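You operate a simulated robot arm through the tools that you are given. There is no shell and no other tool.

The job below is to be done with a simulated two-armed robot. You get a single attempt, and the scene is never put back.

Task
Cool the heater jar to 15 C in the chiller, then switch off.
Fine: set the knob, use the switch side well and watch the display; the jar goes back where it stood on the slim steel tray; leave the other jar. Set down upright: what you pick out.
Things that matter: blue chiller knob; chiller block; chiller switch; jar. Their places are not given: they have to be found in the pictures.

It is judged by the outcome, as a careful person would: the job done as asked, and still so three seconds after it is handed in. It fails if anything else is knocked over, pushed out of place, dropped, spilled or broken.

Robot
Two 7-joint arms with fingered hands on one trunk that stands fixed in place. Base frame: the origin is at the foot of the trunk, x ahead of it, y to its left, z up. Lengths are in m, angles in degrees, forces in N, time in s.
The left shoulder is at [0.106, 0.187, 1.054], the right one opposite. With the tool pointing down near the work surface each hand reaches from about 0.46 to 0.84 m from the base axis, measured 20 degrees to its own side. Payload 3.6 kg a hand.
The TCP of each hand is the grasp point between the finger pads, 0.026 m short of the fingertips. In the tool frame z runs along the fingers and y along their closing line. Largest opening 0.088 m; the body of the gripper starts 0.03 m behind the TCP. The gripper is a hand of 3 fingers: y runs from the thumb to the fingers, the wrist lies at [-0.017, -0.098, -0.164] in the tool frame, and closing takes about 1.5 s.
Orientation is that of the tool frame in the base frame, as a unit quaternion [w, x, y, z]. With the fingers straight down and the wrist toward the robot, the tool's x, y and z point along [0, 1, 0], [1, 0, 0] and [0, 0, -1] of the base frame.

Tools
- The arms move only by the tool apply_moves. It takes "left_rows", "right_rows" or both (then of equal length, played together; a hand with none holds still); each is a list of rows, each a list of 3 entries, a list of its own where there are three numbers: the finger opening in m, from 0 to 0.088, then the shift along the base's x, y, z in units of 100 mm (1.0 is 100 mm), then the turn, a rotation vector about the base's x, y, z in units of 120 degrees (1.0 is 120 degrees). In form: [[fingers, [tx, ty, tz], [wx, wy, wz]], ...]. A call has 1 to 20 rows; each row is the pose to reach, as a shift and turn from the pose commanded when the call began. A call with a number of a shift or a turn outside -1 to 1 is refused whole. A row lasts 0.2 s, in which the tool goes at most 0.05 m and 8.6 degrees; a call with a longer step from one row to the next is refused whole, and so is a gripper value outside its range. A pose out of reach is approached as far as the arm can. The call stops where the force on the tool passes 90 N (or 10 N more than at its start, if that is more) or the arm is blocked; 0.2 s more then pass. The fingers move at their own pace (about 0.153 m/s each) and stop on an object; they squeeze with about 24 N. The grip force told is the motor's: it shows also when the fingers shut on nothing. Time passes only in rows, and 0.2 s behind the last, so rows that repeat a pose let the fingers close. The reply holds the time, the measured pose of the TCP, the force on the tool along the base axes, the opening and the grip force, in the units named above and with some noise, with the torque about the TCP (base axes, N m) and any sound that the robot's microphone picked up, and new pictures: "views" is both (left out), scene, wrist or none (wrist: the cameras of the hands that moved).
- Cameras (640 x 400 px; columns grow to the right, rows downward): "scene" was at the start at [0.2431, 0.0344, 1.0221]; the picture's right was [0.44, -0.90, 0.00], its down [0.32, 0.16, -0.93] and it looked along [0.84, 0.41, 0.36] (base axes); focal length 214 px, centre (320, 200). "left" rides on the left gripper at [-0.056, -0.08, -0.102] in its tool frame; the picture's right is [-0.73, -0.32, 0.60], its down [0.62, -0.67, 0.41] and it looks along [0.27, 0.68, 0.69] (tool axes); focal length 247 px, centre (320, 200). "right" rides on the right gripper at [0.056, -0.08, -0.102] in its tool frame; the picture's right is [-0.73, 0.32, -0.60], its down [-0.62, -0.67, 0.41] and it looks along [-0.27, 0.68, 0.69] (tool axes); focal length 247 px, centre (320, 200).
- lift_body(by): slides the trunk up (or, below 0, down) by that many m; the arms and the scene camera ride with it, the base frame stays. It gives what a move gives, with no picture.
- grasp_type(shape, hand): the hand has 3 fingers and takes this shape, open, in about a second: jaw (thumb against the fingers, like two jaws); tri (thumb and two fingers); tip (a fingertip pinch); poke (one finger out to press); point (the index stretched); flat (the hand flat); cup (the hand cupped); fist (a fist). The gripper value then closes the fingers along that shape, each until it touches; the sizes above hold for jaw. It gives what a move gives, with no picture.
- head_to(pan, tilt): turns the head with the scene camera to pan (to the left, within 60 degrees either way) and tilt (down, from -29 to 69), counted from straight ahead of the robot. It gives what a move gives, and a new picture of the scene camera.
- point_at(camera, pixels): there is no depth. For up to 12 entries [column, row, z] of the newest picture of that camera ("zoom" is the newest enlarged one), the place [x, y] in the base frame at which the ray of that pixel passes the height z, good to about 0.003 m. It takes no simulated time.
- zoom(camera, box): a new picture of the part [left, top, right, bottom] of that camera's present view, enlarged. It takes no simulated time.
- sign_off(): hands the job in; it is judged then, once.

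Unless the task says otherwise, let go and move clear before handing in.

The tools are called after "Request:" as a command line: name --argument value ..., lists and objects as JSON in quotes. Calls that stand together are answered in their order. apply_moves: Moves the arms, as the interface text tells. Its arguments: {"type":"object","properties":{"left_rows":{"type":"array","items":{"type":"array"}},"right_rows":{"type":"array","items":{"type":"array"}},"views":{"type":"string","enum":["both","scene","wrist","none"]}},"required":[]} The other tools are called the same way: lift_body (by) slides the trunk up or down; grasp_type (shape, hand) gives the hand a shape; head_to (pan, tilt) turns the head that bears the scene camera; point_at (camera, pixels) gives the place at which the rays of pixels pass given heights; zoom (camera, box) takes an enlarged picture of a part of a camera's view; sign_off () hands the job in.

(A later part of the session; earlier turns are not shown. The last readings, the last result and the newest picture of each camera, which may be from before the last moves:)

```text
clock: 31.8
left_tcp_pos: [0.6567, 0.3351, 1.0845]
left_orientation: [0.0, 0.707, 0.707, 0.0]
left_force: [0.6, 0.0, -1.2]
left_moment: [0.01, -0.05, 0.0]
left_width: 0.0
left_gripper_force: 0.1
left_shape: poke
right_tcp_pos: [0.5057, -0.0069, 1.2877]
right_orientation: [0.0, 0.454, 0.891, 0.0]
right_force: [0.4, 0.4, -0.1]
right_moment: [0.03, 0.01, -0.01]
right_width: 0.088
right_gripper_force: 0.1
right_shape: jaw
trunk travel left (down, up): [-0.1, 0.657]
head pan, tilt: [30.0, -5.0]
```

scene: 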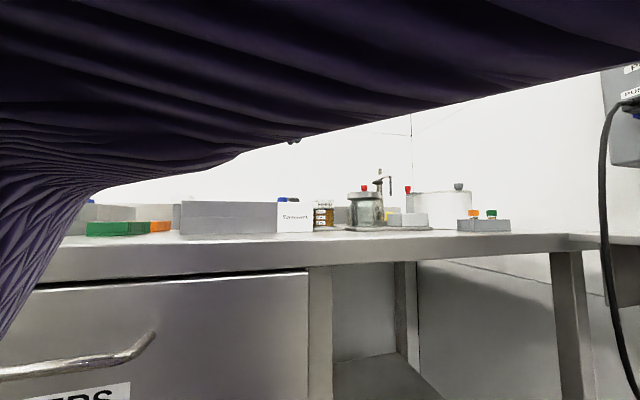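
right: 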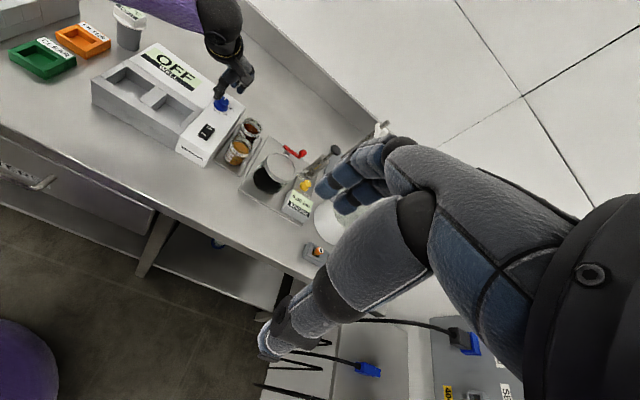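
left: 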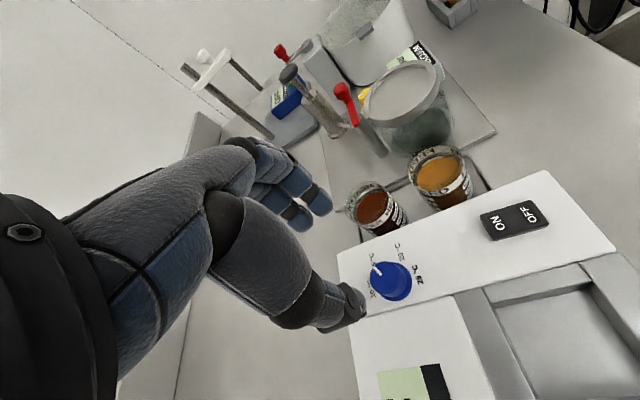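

Request:
apply_moves --left_rows '[[0.0, [0, 0, 0], [0, 0, 0]], [0.0, [0, 0, 0], [0, 0, 0]], [0.0, [0, 0, 0], [0, 0, 0]]]' --views "both"

Request:
head_to --pan 35 --tilt 12

Request:
zoom --camera "left" --box '[220, 110, 400, 290]'

Request:
zoom --camera "right" --box '[200, 20, 270, 90]'

```text
clock: 32.6
left_tcp_pos: [0.6551, 0.3348, 1.084]
left_orientation: [0.001, 0.707, 0.707, 0.0]
left_force: [0.3, -0.1, 0.2]
left_moment: [0.0, -0.01, 0.01]
left_width: 0.0002
left_gripper_force: 0.1
left_shape: poke
right_tcp_pos: [0.5058, -0.0068, 1.2876]
right_orientation: [0.001, 0.454, 0.891, 0.0]
right_force: [0.1, 0.0, -0.2]
right_moment: [0.07, 0.01, -0.01]
right_width: 0.0877
right_gripper_force: 0.1
right_shape: jaw
trunk travel left (down, up): [-0.1, 0.657]
head pan, tilt: [30.0, -5.0]
```

scene: 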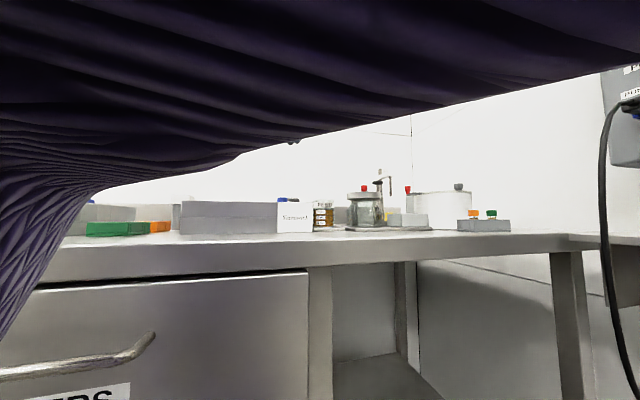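
left: 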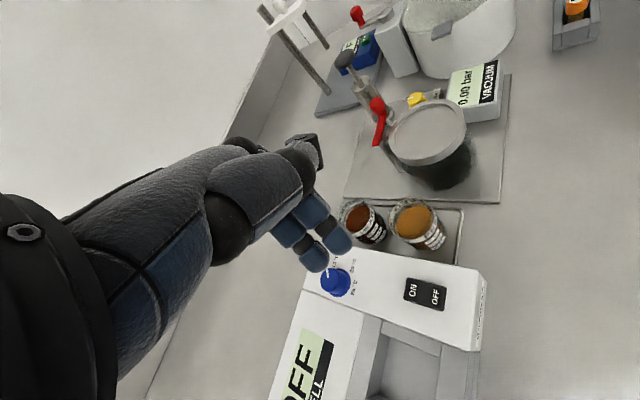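

```text
clock: 33.4
left_tcp_pos: [0.6571, 0.335, 1.0844]
left_orientation: [-0.001, 0.708, 0.706, 0.0]
left_force: [-0.9, -0.5, 0.3]
left_moment: [-0.03, 0.01, 0.0]
left_width: 0.0001
left_gripper_force: 0.0
left_shape: poke
right_tcp_pos: [0.5055, -0.0065, 1.2869]
right_orientation: [0.001, 0.454, 0.891, 0.001]
right_force: [0.6, -0.1, 0.6]
right_moment: [0.03, 0.04, 0.01]
right_width: 0.0879
right_gripper_force: 0.1
right_shape: jaw
trunk travel left (down, up): [-0.1, 0.657]
head pan, tilt: [35.0, 12.0]
```

scene: 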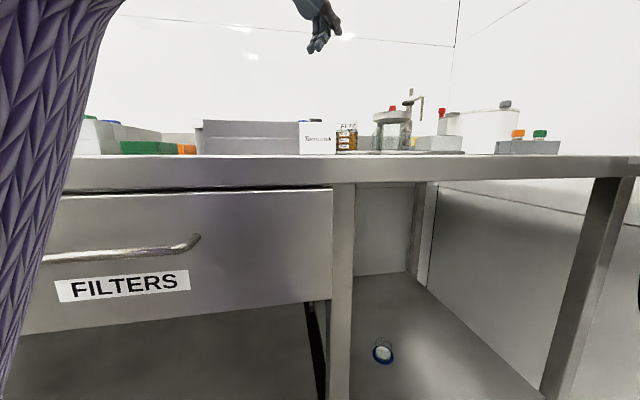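

```text
2.22 times, centred on (310, 200) of left
```

zoom: 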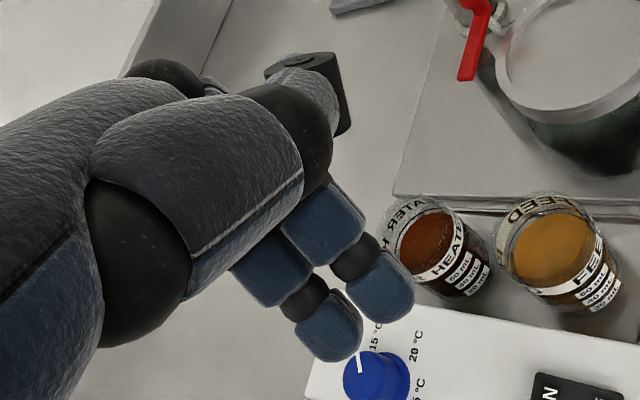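

```text
5.71 times, centred on (235, 55) of right
```

zoom: 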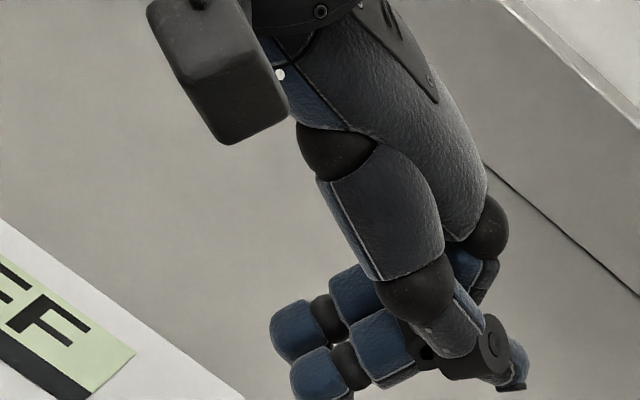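

Request:
zoom --camera "scene" --box '[270, 0, 380, 70]'

Request:
head_to --pan 30 --tilt 4

```text
5.71 times, centred on (325, 35) of scene
```

zoom: 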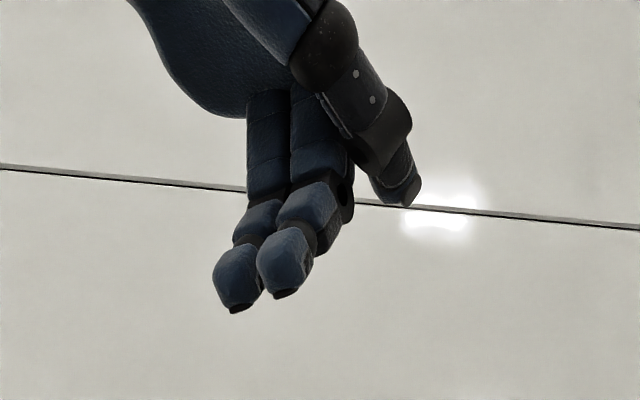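

```text
clock: 34.1
left_tcp_pos: [0.6566, 0.3352, 1.0842]
left_orientation: [0.001, 0.707, 0.707, 0.0]
left_force: [-0.5, -0.2, 0.2]
left_moment: [0.0, 0.0, 0.01]
left_width: 0.0
left_gripper_force: 0.0
left_shape: poke
right_tcp_pos: [0.5055, -0.0073, 1.2891]
right_orientation: [0.0, 0.454, 0.891, 0.0]
right_force: [0.3, -0.1, -0.2]
right_moment: [-0.02, -0.02, -0.01]
right_width: 0.0876
right_gripper_force: 0.0
right_shape: jaw
trunk travel left (down, up): [-0.1, 0.657]
head pan, tilt: [30.0, 4.0]
```

scene: 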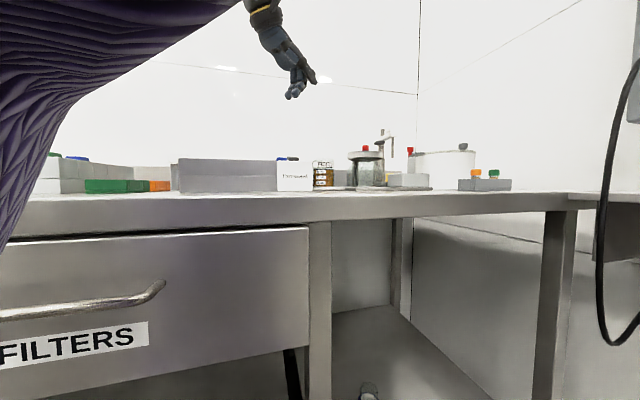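

Request:
point_at --camera "right" --pixels '[[228.5, 79, 1.04], [228.5, 79, 1.06], [228.5, 79, 1.08], [231.5, 87.5, 1.04], [231.5, 87.5, 1.06], [231.5, 87.5, 1.08]]'

Request:
point_at --camera "left" --pixels '[[314.5, 266, 1.04], [314.5, 266, 1.06], [314.5, 266, 1.08], [339.3, 246, 1.04], [339.3, 246, 1.06], [339.3, 246, 1.08]]'

Request:
zoom --camera "scene" --box '[250, 40, 350, 120]'

```text
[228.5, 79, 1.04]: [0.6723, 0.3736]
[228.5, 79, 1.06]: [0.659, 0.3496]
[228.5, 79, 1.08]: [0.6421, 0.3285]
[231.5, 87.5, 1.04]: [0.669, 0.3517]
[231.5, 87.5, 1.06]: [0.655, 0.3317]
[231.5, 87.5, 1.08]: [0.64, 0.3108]
```

```text
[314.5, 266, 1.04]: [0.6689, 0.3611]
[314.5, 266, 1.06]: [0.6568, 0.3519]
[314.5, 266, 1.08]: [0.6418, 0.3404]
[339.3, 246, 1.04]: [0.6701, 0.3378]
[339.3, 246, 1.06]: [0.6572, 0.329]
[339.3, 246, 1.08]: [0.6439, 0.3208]
```

```text
5.00 times, centred on (300, 80) of scene
```

zoom: 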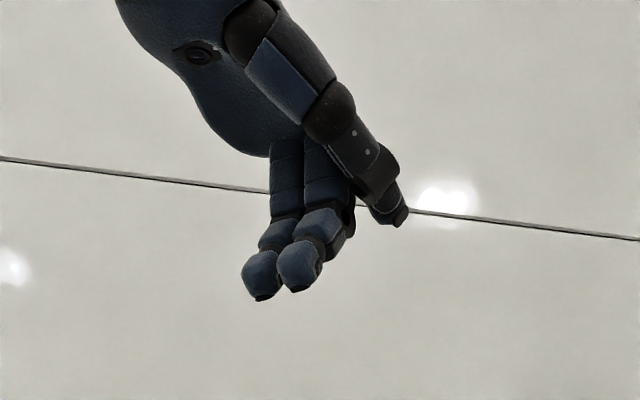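

Poke brings both fingertips side by side ((0.657,0.350) and (0.656,0.331), z≈1.06). I'll try the "point" shape to see if a single finger extends.

Request:
grasp_type --hand "left" --shape "point"

Request:
zoom --camera "scene" --box '[250, 40, 350, 120]'

Request:
zoom --camera "left" --box '[220, 110, 400, 290]'

Request:
zoom --camera "right" --box '[190, 20, 270, 110]'

```text
clock: 35.0
left_tcp_pos: [0.6565, 0.3343, 1.0841]
left_orientation: [0.0, 0.707, 0.707, 0.0]
left_force: [0.1, -0.2, 0.2]
left_moment: [-0.02, -0.01, -0.01]
left_width: 0.0825
left_gripper_force: 0.1
left_shape: point
right_tcp_pos: [0.5059, -0.0065, 1.2865]
right_orientation: [0.001, 0.454, 0.891, 0.001]
right_force: [-0.5, 0.7, -0.4]
right_moment: [-0.05, 0.02, -0.02]
right_width: 0.0876
right_gripper_force: 0.1
right_shape: jaw
trunk travel left (down, up): [-0.1, 0.657]
head pan, tilt: [30.0, 4.0]
```

```text
5.00 times, centred on (300, 80) of scene
```

zoom: 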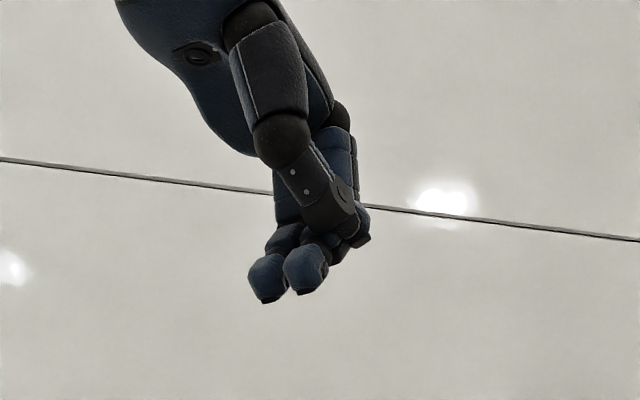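

```text
2.22 times, centred on (310, 200) of left
```

zoom: 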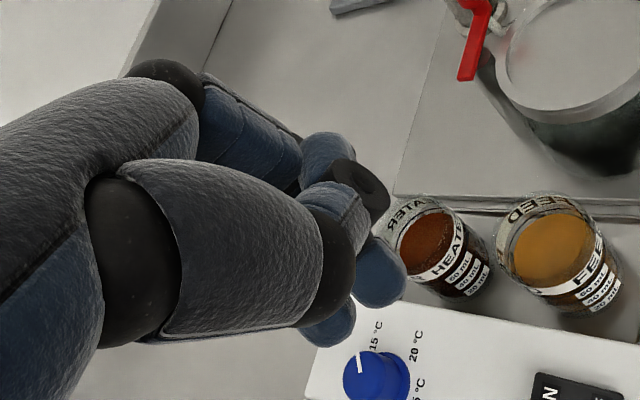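

```text
4.44 times, centred on (230, 65) of right
```

zoom: 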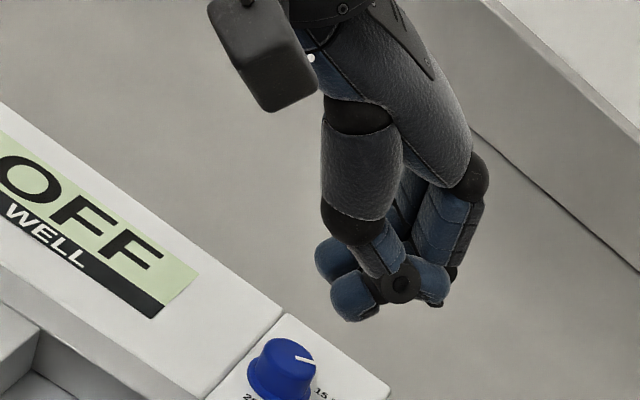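

Request:
apply_moves --left_rows '[[0.08, [0, 0, 0], [0, 0, 0]], [0.08, [0, 0, 0], [0, 0, 0]], [0.08, [0, 0, 0], [0, 0, 0]], [0.08, [0, 0, 0], [0, 0, 0]]]' --views "none"

Request:
zoom --camera "scene" --box '[250, 40, 350, 120]'

Request:
zoom --camera "right" --box '[190, 20, 270, 110]'

```text
clock: 36.0
left_tcp_pos: [0.6561, 0.3353, 1.0835]
left_orientation: [0.001, 0.707, 0.707, 0.0]
left_force: [0.3, 0.7, 0.1]
left_moment: [-0.01, 0.0, 0.03]
left_width: 0.0827
left_gripper_force: 0.0
left_shape: point
right_tcp_pos: [0.5061, -0.0077, 1.2887]
right_orientation: [0.0, 0.454, 0.891, 0.001]
right_force: [-0.6, -0.5, -0.2]
right_moment: [0.02, -0.02, 0.03]
right_width: 0.0878
right_gripper_force: 0.1
right_shape: jaw
trunk travel left (down, up): [-0.1, 0.657]
head pan, tilt: [30.0, 4.0]
```

```text
5.00 times, centred on (300, 80) of scene
```

zoom: 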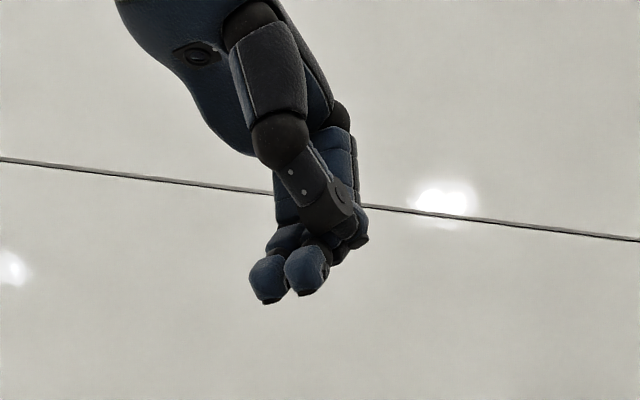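

```text
4.44 times, centred on (230, 65) of right
```

zoom: 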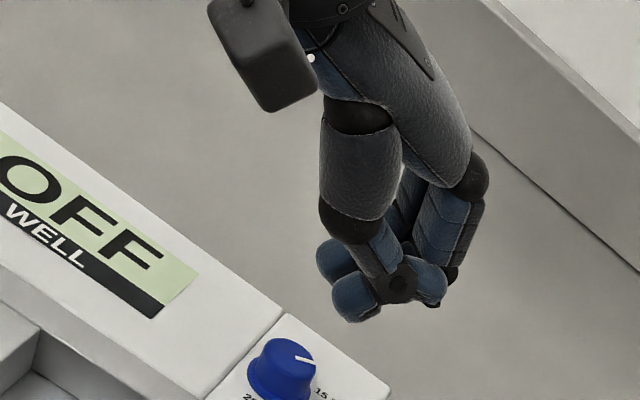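

Point is no better (fingers curled). I'll go back to poke, yaw +45° so the fingertip pair lies across the rocker's width, and hover over the ON end.

Request:
grasp_type --hand "left" --shape "poke"

Request:
apply_moves --left_rows '[[0.0, [0, 0, 0], [0, 0, 0.0625]], [0.0, [0, 0, 0], [0, 0, 0.125]], [0.0, [0, 0, 0], [0, 0, 0.1875]], [0.0, [0, 0, -0.3], [0, 0, 0.25]], [0.0, [0, -0.02, -0.6], [0, 0, 0.3125]], [0.0, [0, -0.02, -0.94], [0, 0, 0.375]], [0.0, [0, -0.02, -0.94], [0, 0, 0.375]]]' --views "wrist"

Request:
zoom --camera "right" --box '[150, 50, 270, 170]'

Request:
zoom --camera "scene" --box '[240, 80, 350, 200]'

```text
clock: 36.9
left_tcp_pos: [0.6574, 0.336, 1.0841]
left_orientation: [0.0, 0.706, 0.708, 0.0]
left_force: [0.3, 0.4, -0.3]
left_moment: [-0.04, -0.01, 0.02]
left_width: 0.0
left_gripper_force: 0.0
left_shape: poke
right_tcp_pos: [0.5061, -0.007, 1.2874]
right_orientation: [0.001, 0.454, 0.891, 0.001]
right_force: [-0.3, -0.6, 0.4]
right_moment: [-0.01, 0.01, 0.0]
right_width: 0.0876
right_gripper_force: 0.0
right_shape: jaw
trunk travel left (down, up): [-0.1, 0.657]
head pan, tilt: [30.0, 4.0]
```

```text
clock: 38.5
left_tcp_pos: [0.6578, 0.3342, 0.9895]
left_orientation: [0.001, 0.382, 0.924, 0.001]
left_force: [-0.9, -0.2, -0.7]
left_moment: [0.03, 0.03, -0.01]
left_width: 0.0
left_gripper_force: 0.0
left_shape: poke
right_tcp_pos: [0.5056, -0.0066, 1.2875]
right_orientation: [0.001, 0.454, 0.891, 0.0]
right_force: [0.0, -0.8, -0.6]
right_moment: [0.01, 0.05, 0.04]
right_width: 0.0877
right_gripper_force: 0.2
right_shape: jaw
trunk travel left (down, up): [-0.1, 0.657]
head pan, tilt: [30.0, 4.0]
```

left: 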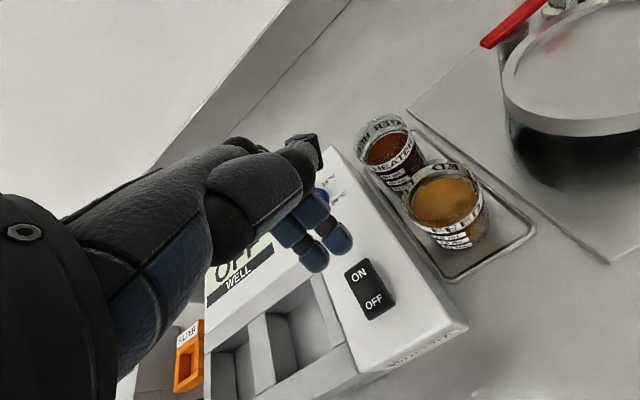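

```text
3.33 times, centred on (210, 110) of right
```

zoom: 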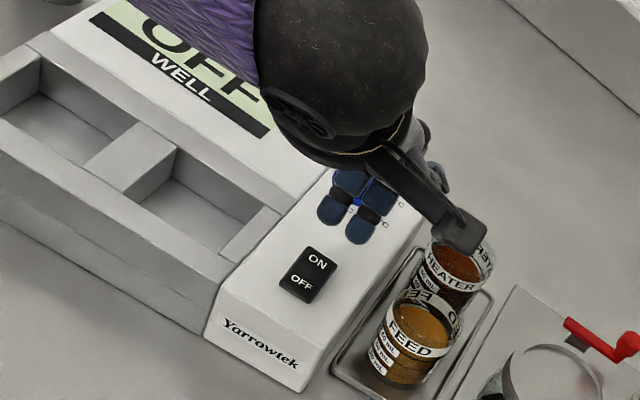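

```text
3.33 times, centred on (295, 140) of scene
```

zoom: 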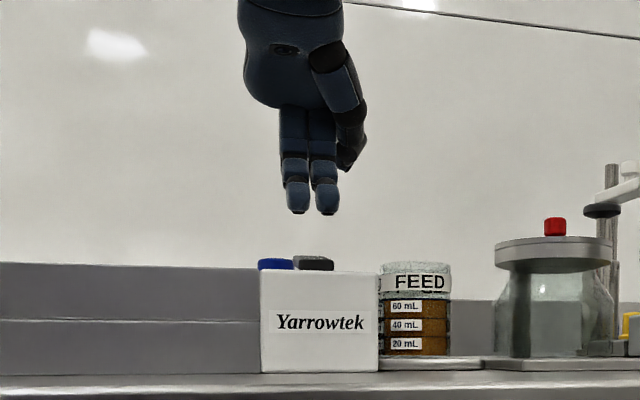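

Request:
zoom --camera "right" --box '[190, 80, 240, 140]'

Request:
point_at --camera "zoom" --pixels '[[308, 191, 0.9635], [377, 230, 0.9635], [290, 290, 0.932], [265, 335, 0.93], [298, 248, 0.93], [345, 275, 0.93], [215, 325, 0.925], [265, 365, 0.925]]'

```text
6.67 times, centred on (215, 110) of right
```

zoom: 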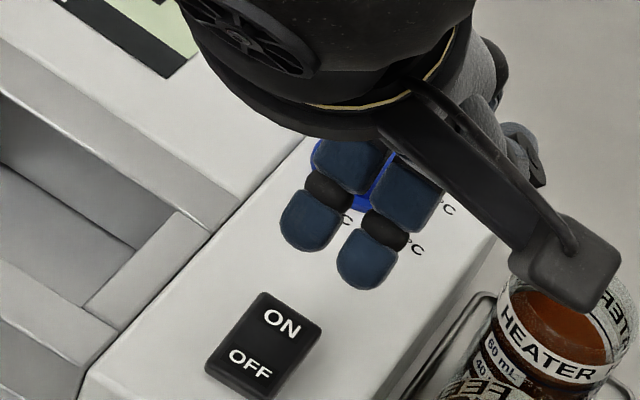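

```text
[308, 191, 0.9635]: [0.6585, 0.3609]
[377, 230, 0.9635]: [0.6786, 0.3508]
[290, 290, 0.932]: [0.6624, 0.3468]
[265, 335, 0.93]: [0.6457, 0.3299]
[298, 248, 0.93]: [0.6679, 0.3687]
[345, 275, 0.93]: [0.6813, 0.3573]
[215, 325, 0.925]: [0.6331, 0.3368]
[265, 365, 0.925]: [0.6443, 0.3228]
```

Request:
point_at --camera "zoom" --pixels '[[303, 243, 0.9635], [362, 283, 0.9635], [305, 230, 0.9635], [366, 268, 0.9635], [283, 322, 0.932], [250, 362, 0.93], [258, 293, 0.931], [322, 328, 0.931], [206, 363, 0.928], [270, 398, 0.928], [264, 343, 0.93]]'

Request:
zoom --camera "left" --box '[270, 160, 430, 340]'

```text
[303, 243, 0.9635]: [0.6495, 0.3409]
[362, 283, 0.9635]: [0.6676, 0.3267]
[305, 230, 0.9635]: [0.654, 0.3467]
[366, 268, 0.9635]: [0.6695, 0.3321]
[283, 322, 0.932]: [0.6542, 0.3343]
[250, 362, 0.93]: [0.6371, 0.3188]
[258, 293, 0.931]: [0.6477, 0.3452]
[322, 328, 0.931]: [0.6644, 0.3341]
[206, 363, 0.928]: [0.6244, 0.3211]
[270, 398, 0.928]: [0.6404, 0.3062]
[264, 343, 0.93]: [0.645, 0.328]
```

```text
2.22 times, centred on (350, 250) of left
```

zoom: 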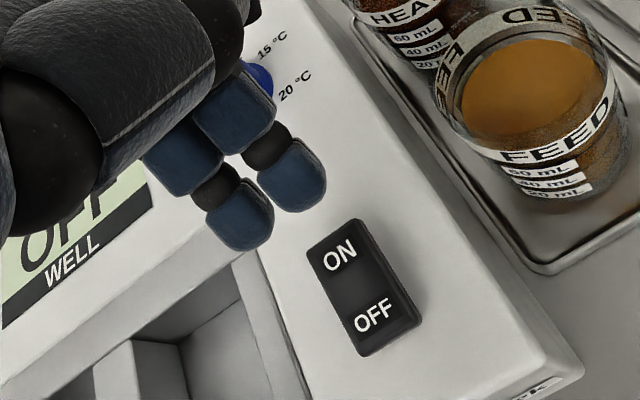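

Fingertip pair midpoint is ≈(0.656, 0.336), near the ON end (≈(0.6525, 0.3355)). I'll shift 2 mm back toward the robot and descend to just above the rocker.

Request:
apply_moves --left_rows '[[0.0, [-0.02, -0.02, -0.1], [0, 0, 0]], [0.0, [-0.02, -0.02, -0.2], [0, 0, 0]], [0.0, [-0.02, -0.02, -0.27], [0, 0, 0]]]' --views "wrist"

Request:
zoom --camera "right" --box '[180, 70, 240, 140]'

Request:
zoom --camera "scene" --box '[260, 110, 350, 200]'

```text
clock: 39.3
left_tcp_pos: [0.6549, 0.3323, 0.9626]
left_orientation: [0.0, 0.382, 0.924, 0.0]
left_force: [0.5, 1.0, 0.0]
left_moment: [0.0, 0.0, 0.0]
left_width: 0.0
left_gripper_force: 0.1
left_shape: poke
right_tcp_pos: [0.506, -0.0076, 1.2871]
right_orientation: [0.001, 0.453, 0.891, 0.001]
right_force: [-0.8, -0.5, 0.5]
right_moment: [0.02, 0.02, -0.03]
right_width: 0.0877
right_gripper_force: 0.1
right_shape: jaw
trunk travel left (down, up): [-0.1, 0.657]
head pan, tilt: [30.0, 4.0]
```

left: 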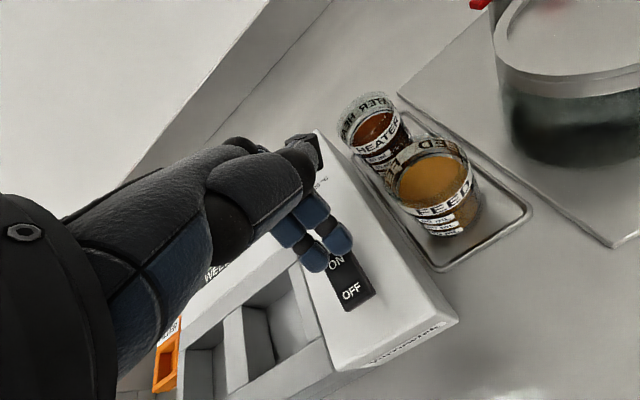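

```text
5.71 times, centred on (210, 105) of right
```

zoom: 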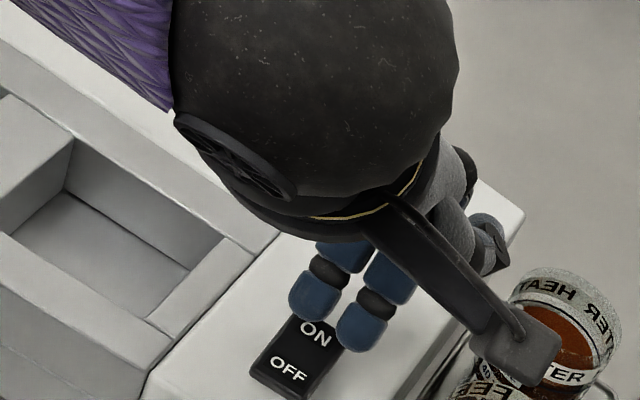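

```text
4.44 times, centred on (305, 155) of scene
```

zoom: 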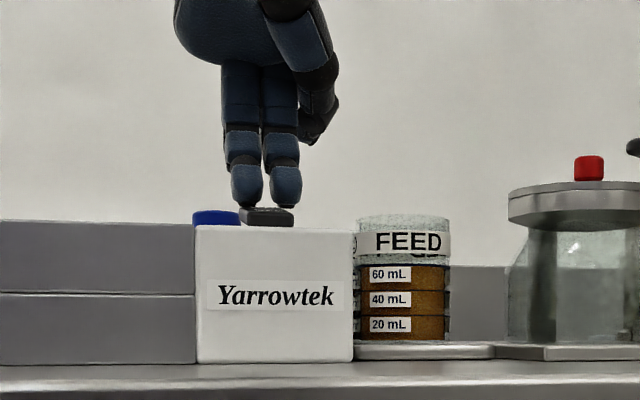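

Tips are just above the rocker's ON end. Press down in small steps, watching force and the display.

Request:
apply_moves --left_rows '[[0.0, [0, 0, -0.03], [0, 0, 0]], [0.0, [0, 0, -0.06], [0, 0, 0]], [0.0, [0, 0, -0.08], [0, 0, 0]]]' --views "none"

Request:
zoom --camera "right" --box '[130, 40, 250, 140]'

Request:
zoom --camera "scene" --box '[260, 110, 350, 200]'

```text
clock: 40.1
left_tcp_pos: [0.6547, 0.3313, 0.9567]
left_orientation: [0.002, 0.383, 0.924, 0.001]
left_force: [0.9, 1.4, 9.7]
left_moment: [0.05, -0.02, 0.01]
left_width: 0.0
left_gripper_force: 0.1
left_shape: poke
right_tcp_pos: [0.5048, -0.0073, 1.2871]
right_orientation: [0.0, 0.454, 0.891, 0.001]
right_force: [-0.5, 0.2, -0.2]
right_moment: [0.0, 0.0, 0.0]
right_width: 0.0879
right_gripper_force: 0.0
right_shape: jaw
trunk travel left (down, up): [-0.1, 0.657]
head pan, tilt: [30.0, 4.0]
```

```text
4.00 times, centred on (190, 90) of right
```

zoom: 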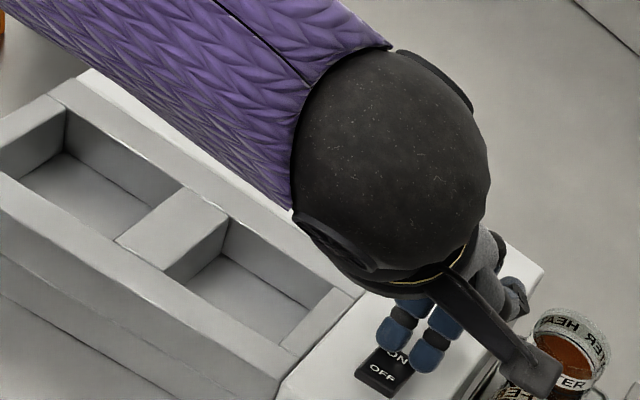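

```text
4.44 times, centred on (305, 155) of scene
```

zoom: 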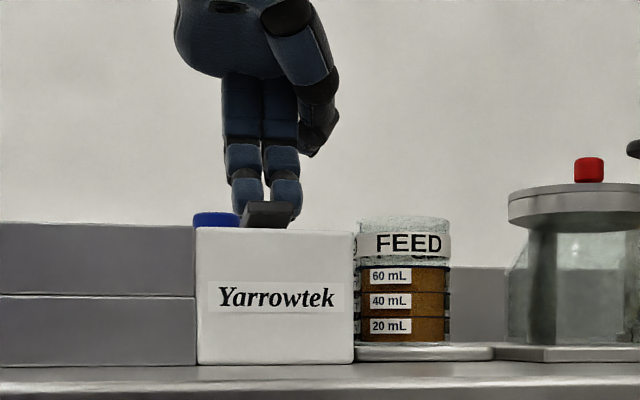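

The rocker's front end has risen (scene 245–295, 201), with 9.7 N press – it seems flipped. Rise and read the display.

Request:
apply_moves --left_rows '[[0.0, [0, 0, 0.1], [0, 0, 0]], [0.0, [0, 0, 0.4], [0, 0, 0]], [0.0, [0, 0, 0.8], [0, 0, 0]], [0.0, [0.2, -0.3, 1.0], [0, 0, -0.06]], [0.0, [0.2, -0.6, 1.0], [0, 0, -0.12]]]' --views "wrist"

Request:
zoom --camera "right" --box '[110, 20, 270, 140]'

```text
clock: 41.3
left_tcp_pos: [0.6749, 0.2709, 1.0535]
left_orientation: [0.0, 0.495, 0.869, 0.0]
left_force: [0.0, -0.2, 0.1]
left_moment: [0.02, -0.01, 0.03]
left_width: 0.0003
left_gripper_force: 0.2
left_shape: poke
right_tcp_pos: [0.5051, -0.0075, 1.2865]
right_orientation: [0.0, 0.454, 0.891, 0.0]
right_force: [0.3, -0.7, -0.4]
right_moment: [0.0, -0.04, 0.0]
right_width: 0.0878
right_gripper_force: 0.1
right_shape: jaw
trunk travel left (down, up): [-0.1, 0.657]
head pan, tilt: [30.0, 4.0]
```

left: 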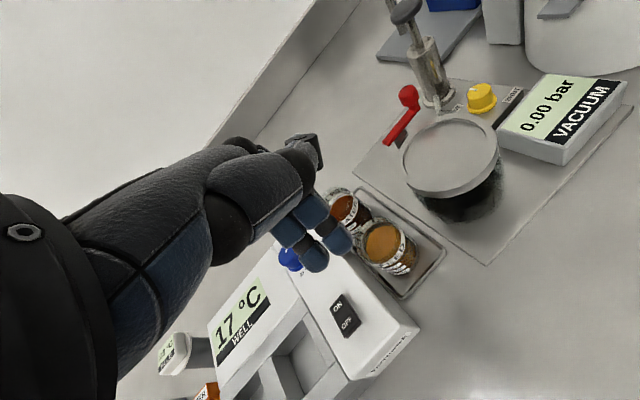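

```text
3.33 times, centred on (190, 80) of right
```

zoom: 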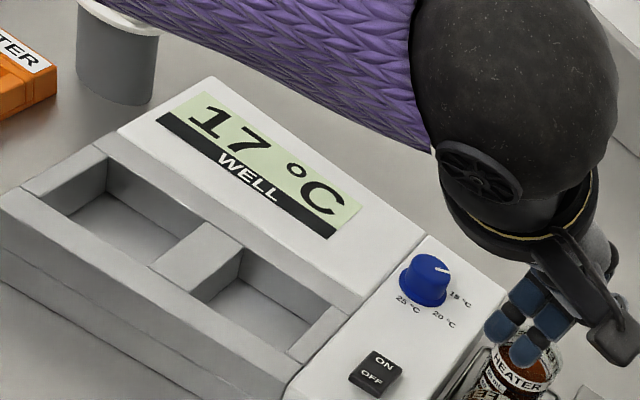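

The display reads "17 °C WELL", so the chiller is on and cooling. Now prepare the jar pick: rise, lower the trunk 6 cm for reach, take the jaw shape.

Request:
apply_moves --left_rows '[[0.0, [0.1, 0.1, 0.3], [0, 0, 0]], [0.0, [0.2, 0.2, 0.6], [0, 0, -0.045]], [0.0, [0.3, 0.3, 0.85], [0, 0, -0.09]]]' --views "none"

Request:
lift_body --by -0.06

Request:
grasp_type --hand "left" --shape "jaw"

Request:
apply_moves --left_rows '[[0.066, [0.2, 0.15, 0.0], [0, 0, 0]], [0.066, [0.4, 0.3, 0.0], [0, 0, 0]], [0.066, [0.66, 0.49, 0.0], [0, 0, 0]], [0.066, [0.66, 0.49, -0.2], [0, 0, 0]]]' --views "wrist"

Request:
zoom --camera "right" --box '[130, 20, 290, 140]'

```text
clock: 42.1
left_tcp_pos: [0.6548, 0.3386, 1.131]
left_orientation: [0.002, 0.575, 0.818, 0.001]
left_force: [-1.1, 0.7, 0.7]
left_moment: [-0.01, -0.04, -0.02]
left_width: 0.0002
left_gripper_force: 0.1
left_shape: poke
left hand out of reach, approached as far as the arm can: row 1, 2, 3
right_tcp_pos: [0.5031, -0.0068, 1.2899]
right_orientation: [0.002, 0.454, 0.891, 0.001]
right_force: [-0.9, 1.2, -0.1]
right_moment: [-0.04, -0.03, -0.01]
right_width: 0.0876
right_gripper_force: 0.1
right_shape: jaw
trunk travel left (down, up): [-0.1, 0.657]
head pan, tilt: [30.0, 4.0]
```

```text
clock: 43.1
left_tcp_pos: [0.6563, 0.3383, 1.0697]
left_orientation: [0.001, 0.576, 0.818, 0.0]
left_force: [-0.1, -0.1, 0.4]
left_moment: [0.03, -0.02, 0.0]
left_width: 0.0001
left_gripper_force: 0.0
left_shape: poke
right_tcp_pos: [0.5036, -0.0067, 1.2298]
right_orientation: [0.0, 0.454, 0.891, 0.001]
right_force: [-0.3, -0.1, -0.5]
right_moment: [0.01, 0.0, 0.02]
right_width: 0.0875
right_gripper_force: 0.1
right_shape: jaw
trunk travel left (down, up): [-0.04, 0.717]
head pan, tilt: [30.0, 4.0]
```

```text
clock: 44.0
left_tcp_pos: [0.6562, 0.3375, 1.0685]
left_orientation: [0.0, 0.576, 0.818, 0.0]
left_force: [0.2, 0.0, -0.1]
left_moment: [0.0, -0.02, 0.01]
left_width: 0.0878
left_gripper_force: 0.1
left_shape: jaw
right_tcp_pos: [0.505, -0.0068, 1.2279]
right_orientation: [0.0, 0.454, 0.891, -0.001]
right_force: [0.0, 0.8, 0.0]
right_moment: [0.0, 0.02, 0.0]
right_width: 0.0876
right_gripper_force: 0.0
right_shape: jaw
trunk travel left (down, up): [-0.04, 0.717]
head pan, tilt: [30.0, 4.0]
```

```text
clock: 45.0
left_tcp_pos: [0.7226, 0.3884, 1.0501]
left_orientation: [0.0, 0.575, 0.818, 0.001]
left_force: [0.2, 0.4, -0.3]
left_moment: [-0.01, -0.03, -0.02]
left_width: 0.0663
left_gripper_force: 0.1
left_shape: jaw
right_tcp_pos: [0.5055, -0.0069, 1.2288]
right_orientation: [0.0, 0.454, 0.891, -0.001]
right_force: [-0.5, 0.6, 0.4]
right_moment: [0.02, -0.01, 0.03]
right_width: 0.0878
right_gripper_force: 0.2
right_shape: jaw
trunk travel left (down, up): [-0.04, 0.717]
head pan, tilt: [30.0, 4.0]
```

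left: 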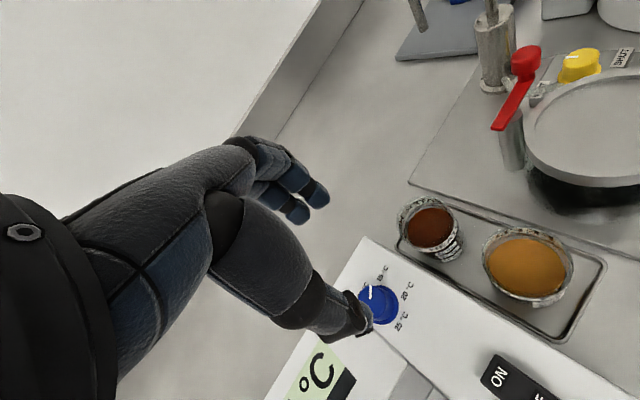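

```text
3.33 times, centred on (210, 80) of right
```

zoom: 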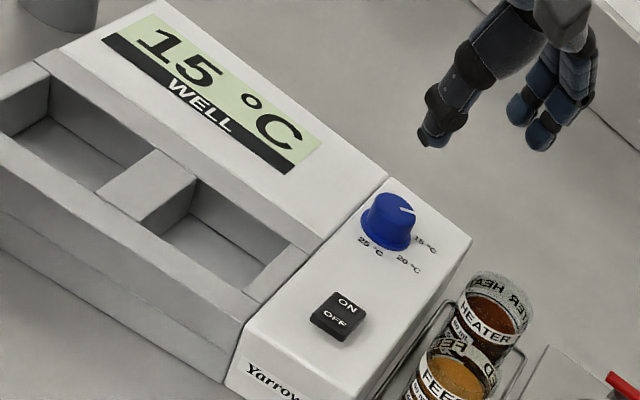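

The well now shows 15 °C. Left hand is at (0.7226, 0.388, 1.05); I'll refine the heater jar location with the left camera now close above it.

Request:
zoom --camera "left" --box '[380, 170, 520, 310]'

```text
2.86 times, centred on (450, 240) of left
```

zoom: 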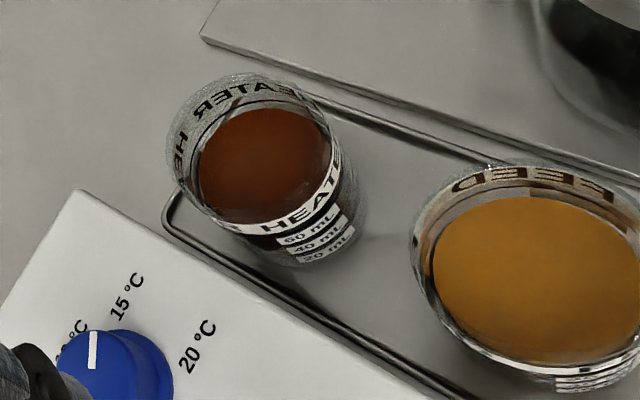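

Request:
point_at --camera "zoom" --pixels '[[252, 147, 0.931], [165, 140, 0.931], [339, 158, 0.931], [245, 72, 0.931], [255, 222, 0.931], [537, 275, 0.931], [412, 250, 0.931], [640, 290, 0.931], [165, 215, 0.866], [490, 165, 0.866], [92, 350, 0.9445], [355, 228, 0.862]]'

```text
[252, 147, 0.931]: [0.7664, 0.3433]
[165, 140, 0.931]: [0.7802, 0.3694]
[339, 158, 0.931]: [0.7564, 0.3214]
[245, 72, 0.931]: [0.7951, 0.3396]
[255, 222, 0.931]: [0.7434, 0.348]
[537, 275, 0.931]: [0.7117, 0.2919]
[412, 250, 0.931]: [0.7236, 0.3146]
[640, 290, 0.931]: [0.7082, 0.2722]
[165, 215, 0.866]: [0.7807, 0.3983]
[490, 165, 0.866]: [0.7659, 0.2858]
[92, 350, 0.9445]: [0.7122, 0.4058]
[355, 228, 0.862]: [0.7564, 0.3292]
```

Jar centre estimates agree at about (0.7695, 0.347). Move above it at z≈1.0 and re-check.

Request:
apply_moves --left_rows '[[0.07, [0.2, -0.2, -0.1], [0, 0, 0]], [0.07, [0.4, -0.35, -0.25], [0, 0, 0]], [0.07, [0.47, -0.405, -0.45], [0, 0, 0]], [0.07, [0.47, -0.405, -0.5], [0, 0, 0]]]' --views "wrist"

Request:
zoom --camera "left" --box '[280, 180, 480, 340]'

Request:
zoom --camera "right" --box '[210, 50, 290, 130]'

Request:
zoom --camera "scene" --box '[260, 80, 360, 200]'

```text
clock: 46.0
left_tcp_pos: [0.7661, 0.3584, 1.0009]
left_orientation: [0.001, 0.574, 0.819, 0.0]
left_force: [0.4, -0.6, -0.9]
left_moment: [-0.01, 0.01, 0.05]
left_width: 0.0698
left_gripper_force: 0.2
left_shape: jaw
left hand out of reach, approached as far as the arm can: row 2, 3, 4
right_tcp_pos: [0.505, -0.0064, 1.2291]
right_orientation: [0.0, 0.454, 0.891, 0.0]
right_force: [0.5, -0.6, -0.2]
right_moment: [-0.01, -0.02, -0.01]
right_width: 0.0877
right_gripper_force: 0.2
right_shape: jaw
trunk travel left (down, up): [-0.04, 0.717]
head pan, tilt: [30.0, 4.0]
```

left: 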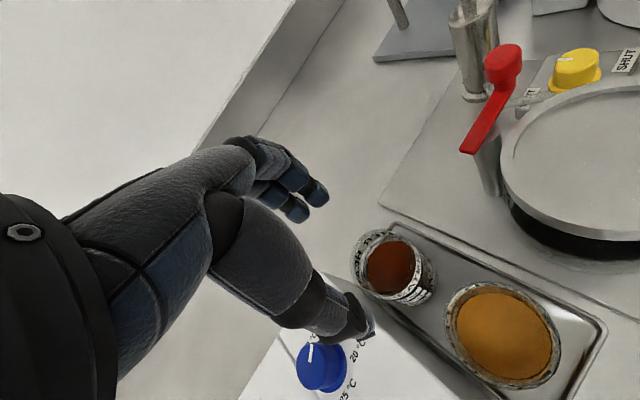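

```text
2.50 times, centred on (380, 260) of left
```

zoom: 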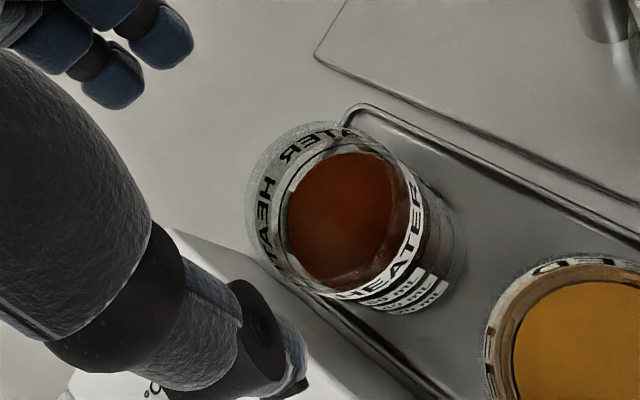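

```text
5.00 times, centred on (250, 90) of right
```

zoom: 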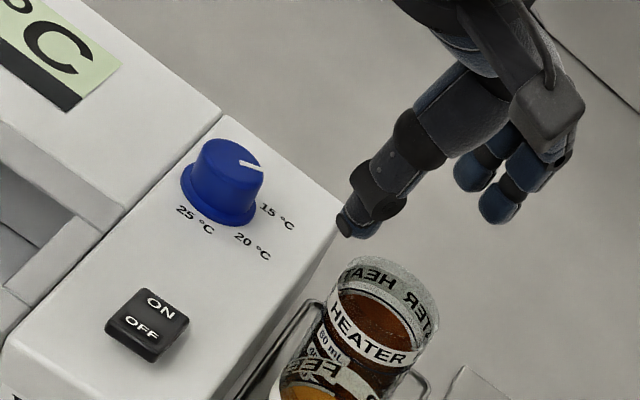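

```text
3.33 times, centred on (310, 140) of scene
```

zoom: 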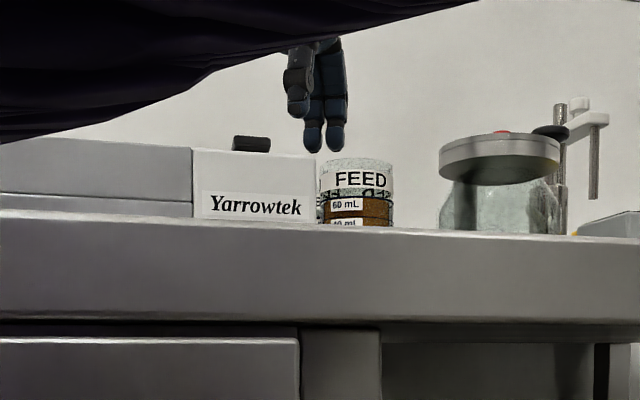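

Request:
zoom --camera "left" --box '[330, 210, 450, 320]'

```text
3.64 times, centred on (390, 265) of left
```

zoom: 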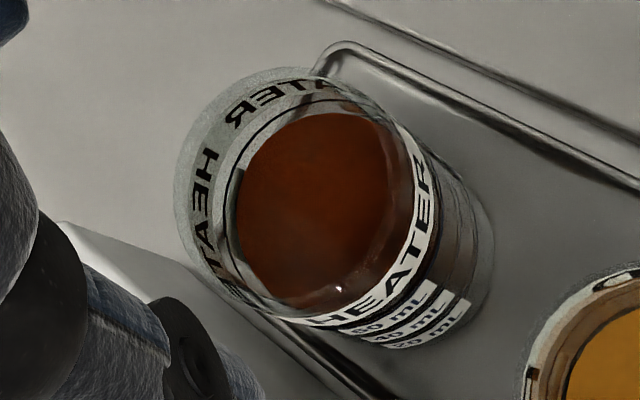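

Request:
point_at --camera "zoom" --pixels '[[297, 194, 0.931], [175, 182, 0.931], [420, 185, 0.931], [287, 67, 0.931], [300, 321, 0.931], [320, 60, 0.866], [318, 205, 0.915]]'

```text
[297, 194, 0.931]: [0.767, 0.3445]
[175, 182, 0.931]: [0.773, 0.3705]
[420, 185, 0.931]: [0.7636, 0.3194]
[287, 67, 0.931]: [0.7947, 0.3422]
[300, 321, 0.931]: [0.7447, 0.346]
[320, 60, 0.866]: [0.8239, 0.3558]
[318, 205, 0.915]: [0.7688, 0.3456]
```

Left camera puts the jar at (0.769, 0.3445), others at y≈0.350; I'll use (0.769, 0.3468). Move there at z≈0.968, tips just above the rim.

Request:
apply_moves --left_rows '[[0.07, [0.0, -0.03, -0.12], [0, 0, 0]], [0.07, [0.015, -0.07, -0.24], [0, 0, 0]], [0.07, [0.03, -0.115, -0.33], [0, 0, 0]], [0.07, [0.03, -0.115, -0.33], [0, 0, 0]]]' --views "wrist"

Request:
zoom --camera "left" --box '[260, 170, 460, 330]'

Request:
zoom --camera "right" --box '[210, 50, 290, 130]'

Request:
zoom --camera "scene" --box '[280, 90, 350, 160]'

```text
clock: 47.0
left_tcp_pos: [0.77, 0.348, 0.9671]
left_orientation: [0.0, 0.575, 0.818, 0.0]
left_force: [-0.1, 0.4, 0.1]
left_moment: [0.01, 0.0, 0.02]
left_width: 0.0698
left_gripper_force: 0.1
left_shape: jaw
right_tcp_pos: [0.5057, -0.0066, 1.2291]
right_orientation: [0.0, 0.454, 0.891, 0.0]
right_force: [-0.7, -0.5, -0.3]
right_moment: [0.02, 0.03, -0.03]
right_width: 0.0876
right_gripper_force: 0.0
right_shape: jaw
trunk travel left (down, up): [-0.04, 0.717]
head pan, tilt: [30.0, 4.0]
```

left: 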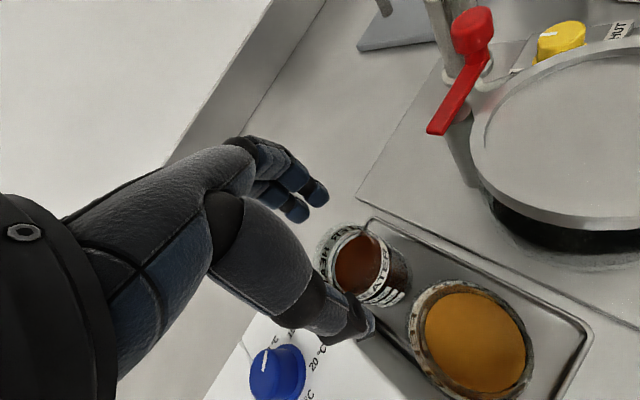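

```text
2.50 times, centred on (360, 250) of left
```

zoom: 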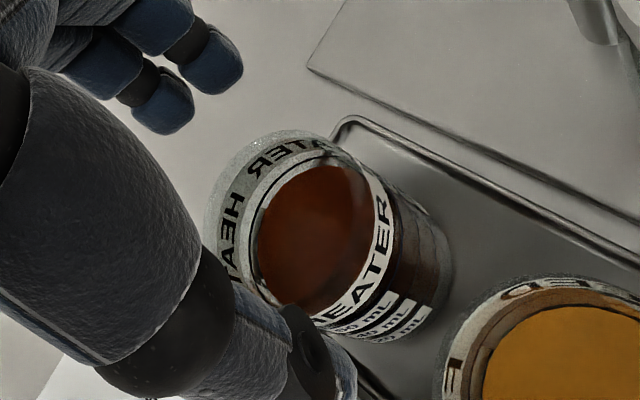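

```text
5.00 times, centred on (250, 90) of right
```

zoom: 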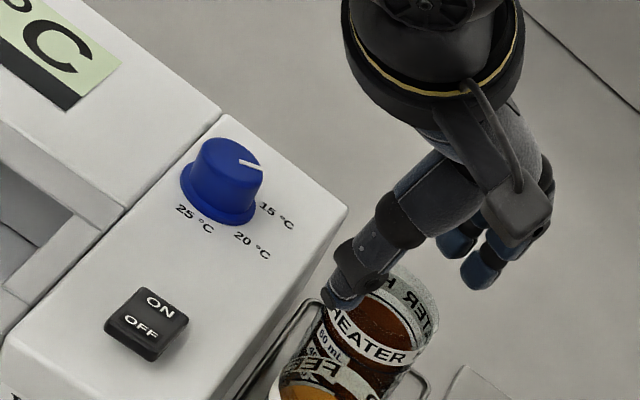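

```text
5.71 times, centred on (315, 125) of scene
```

zoom: 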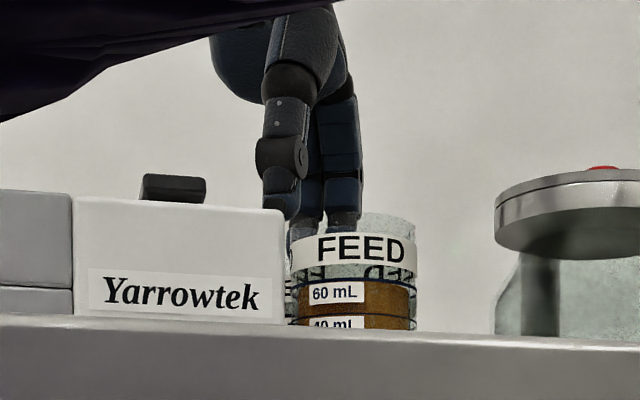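

Hand is centred over the heater jar at z 0.967. Descend to z≈0.945 first with opening 0.066, checking for contact.

Request:
apply_moves --left_rows '[[0.066, [-0.005, -0.01, -0.08], [0, 0, 0]], [0.066, [-0.005, -0.01, -0.16], [0, 0, 0]], [0.066, [-0.005, -0.01, -0.22], [0, 0, 0]]]' --views "none"

Request:
zoom --camera "left" --box '[260, 170, 460, 330]'

Request:
zoom --camera "right" --box '[220, 70, 290, 140]'

Request:
zoom --camera "scene" --box '[290, 100, 350, 160]'

```text
clock: 47.8
left_tcp_pos: [0.7691, 0.3459, 0.9467]
left_orientation: [0.0, 0.575, 0.818, 0.0]
left_force: [-0.6, 0.0, -0.2]
left_moment: [0.01, 0.0, 0.01]
left_width: 0.0663
left_gripper_force: 0.1
left_shape: jaw
right_tcp_pos: [0.5046, -0.0071, 1.2291]
right_orientation: [-0.001, 0.454, 0.891, -0.001]
right_force: [-0.6, -0.2, 0.4]
right_moment: [-0.03, 0.0, 0.01]
right_width: 0.0878
right_gripper_force: 0.1
right_shape: jaw
trunk travel left (down, up): [-0.04, 0.717]
head pan, tilt: [30.0, 4.0]
```

```text
2.50 times, centred on (360, 250) of left
```

zoom: 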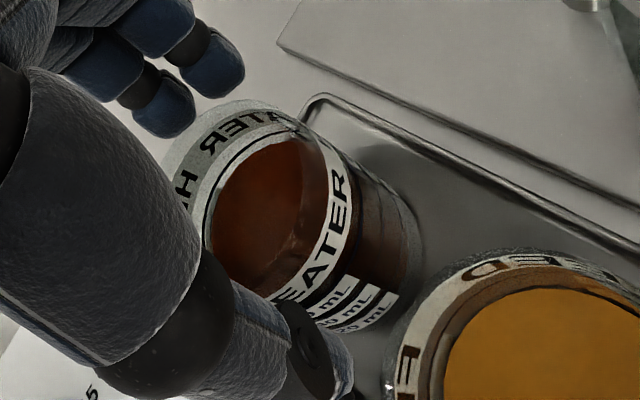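

```text
5.71 times, centred on (255, 105) of right
```

zoom: 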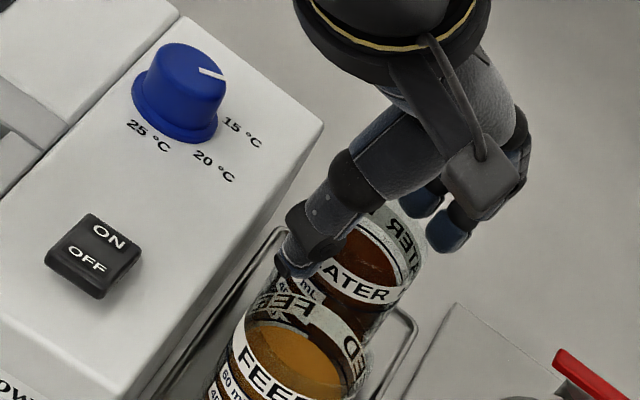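

```text
6.67 times, centred on (320, 130) of scene
```

zoom: 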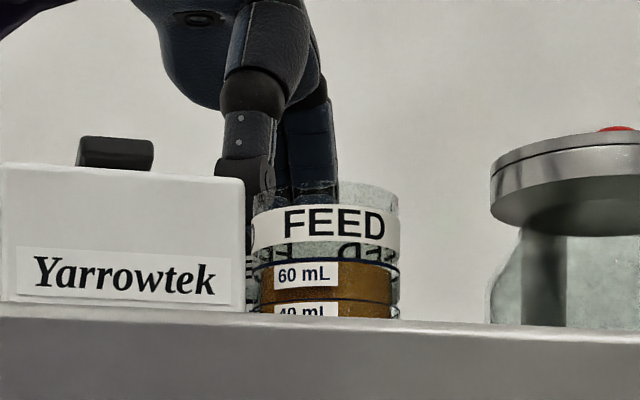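

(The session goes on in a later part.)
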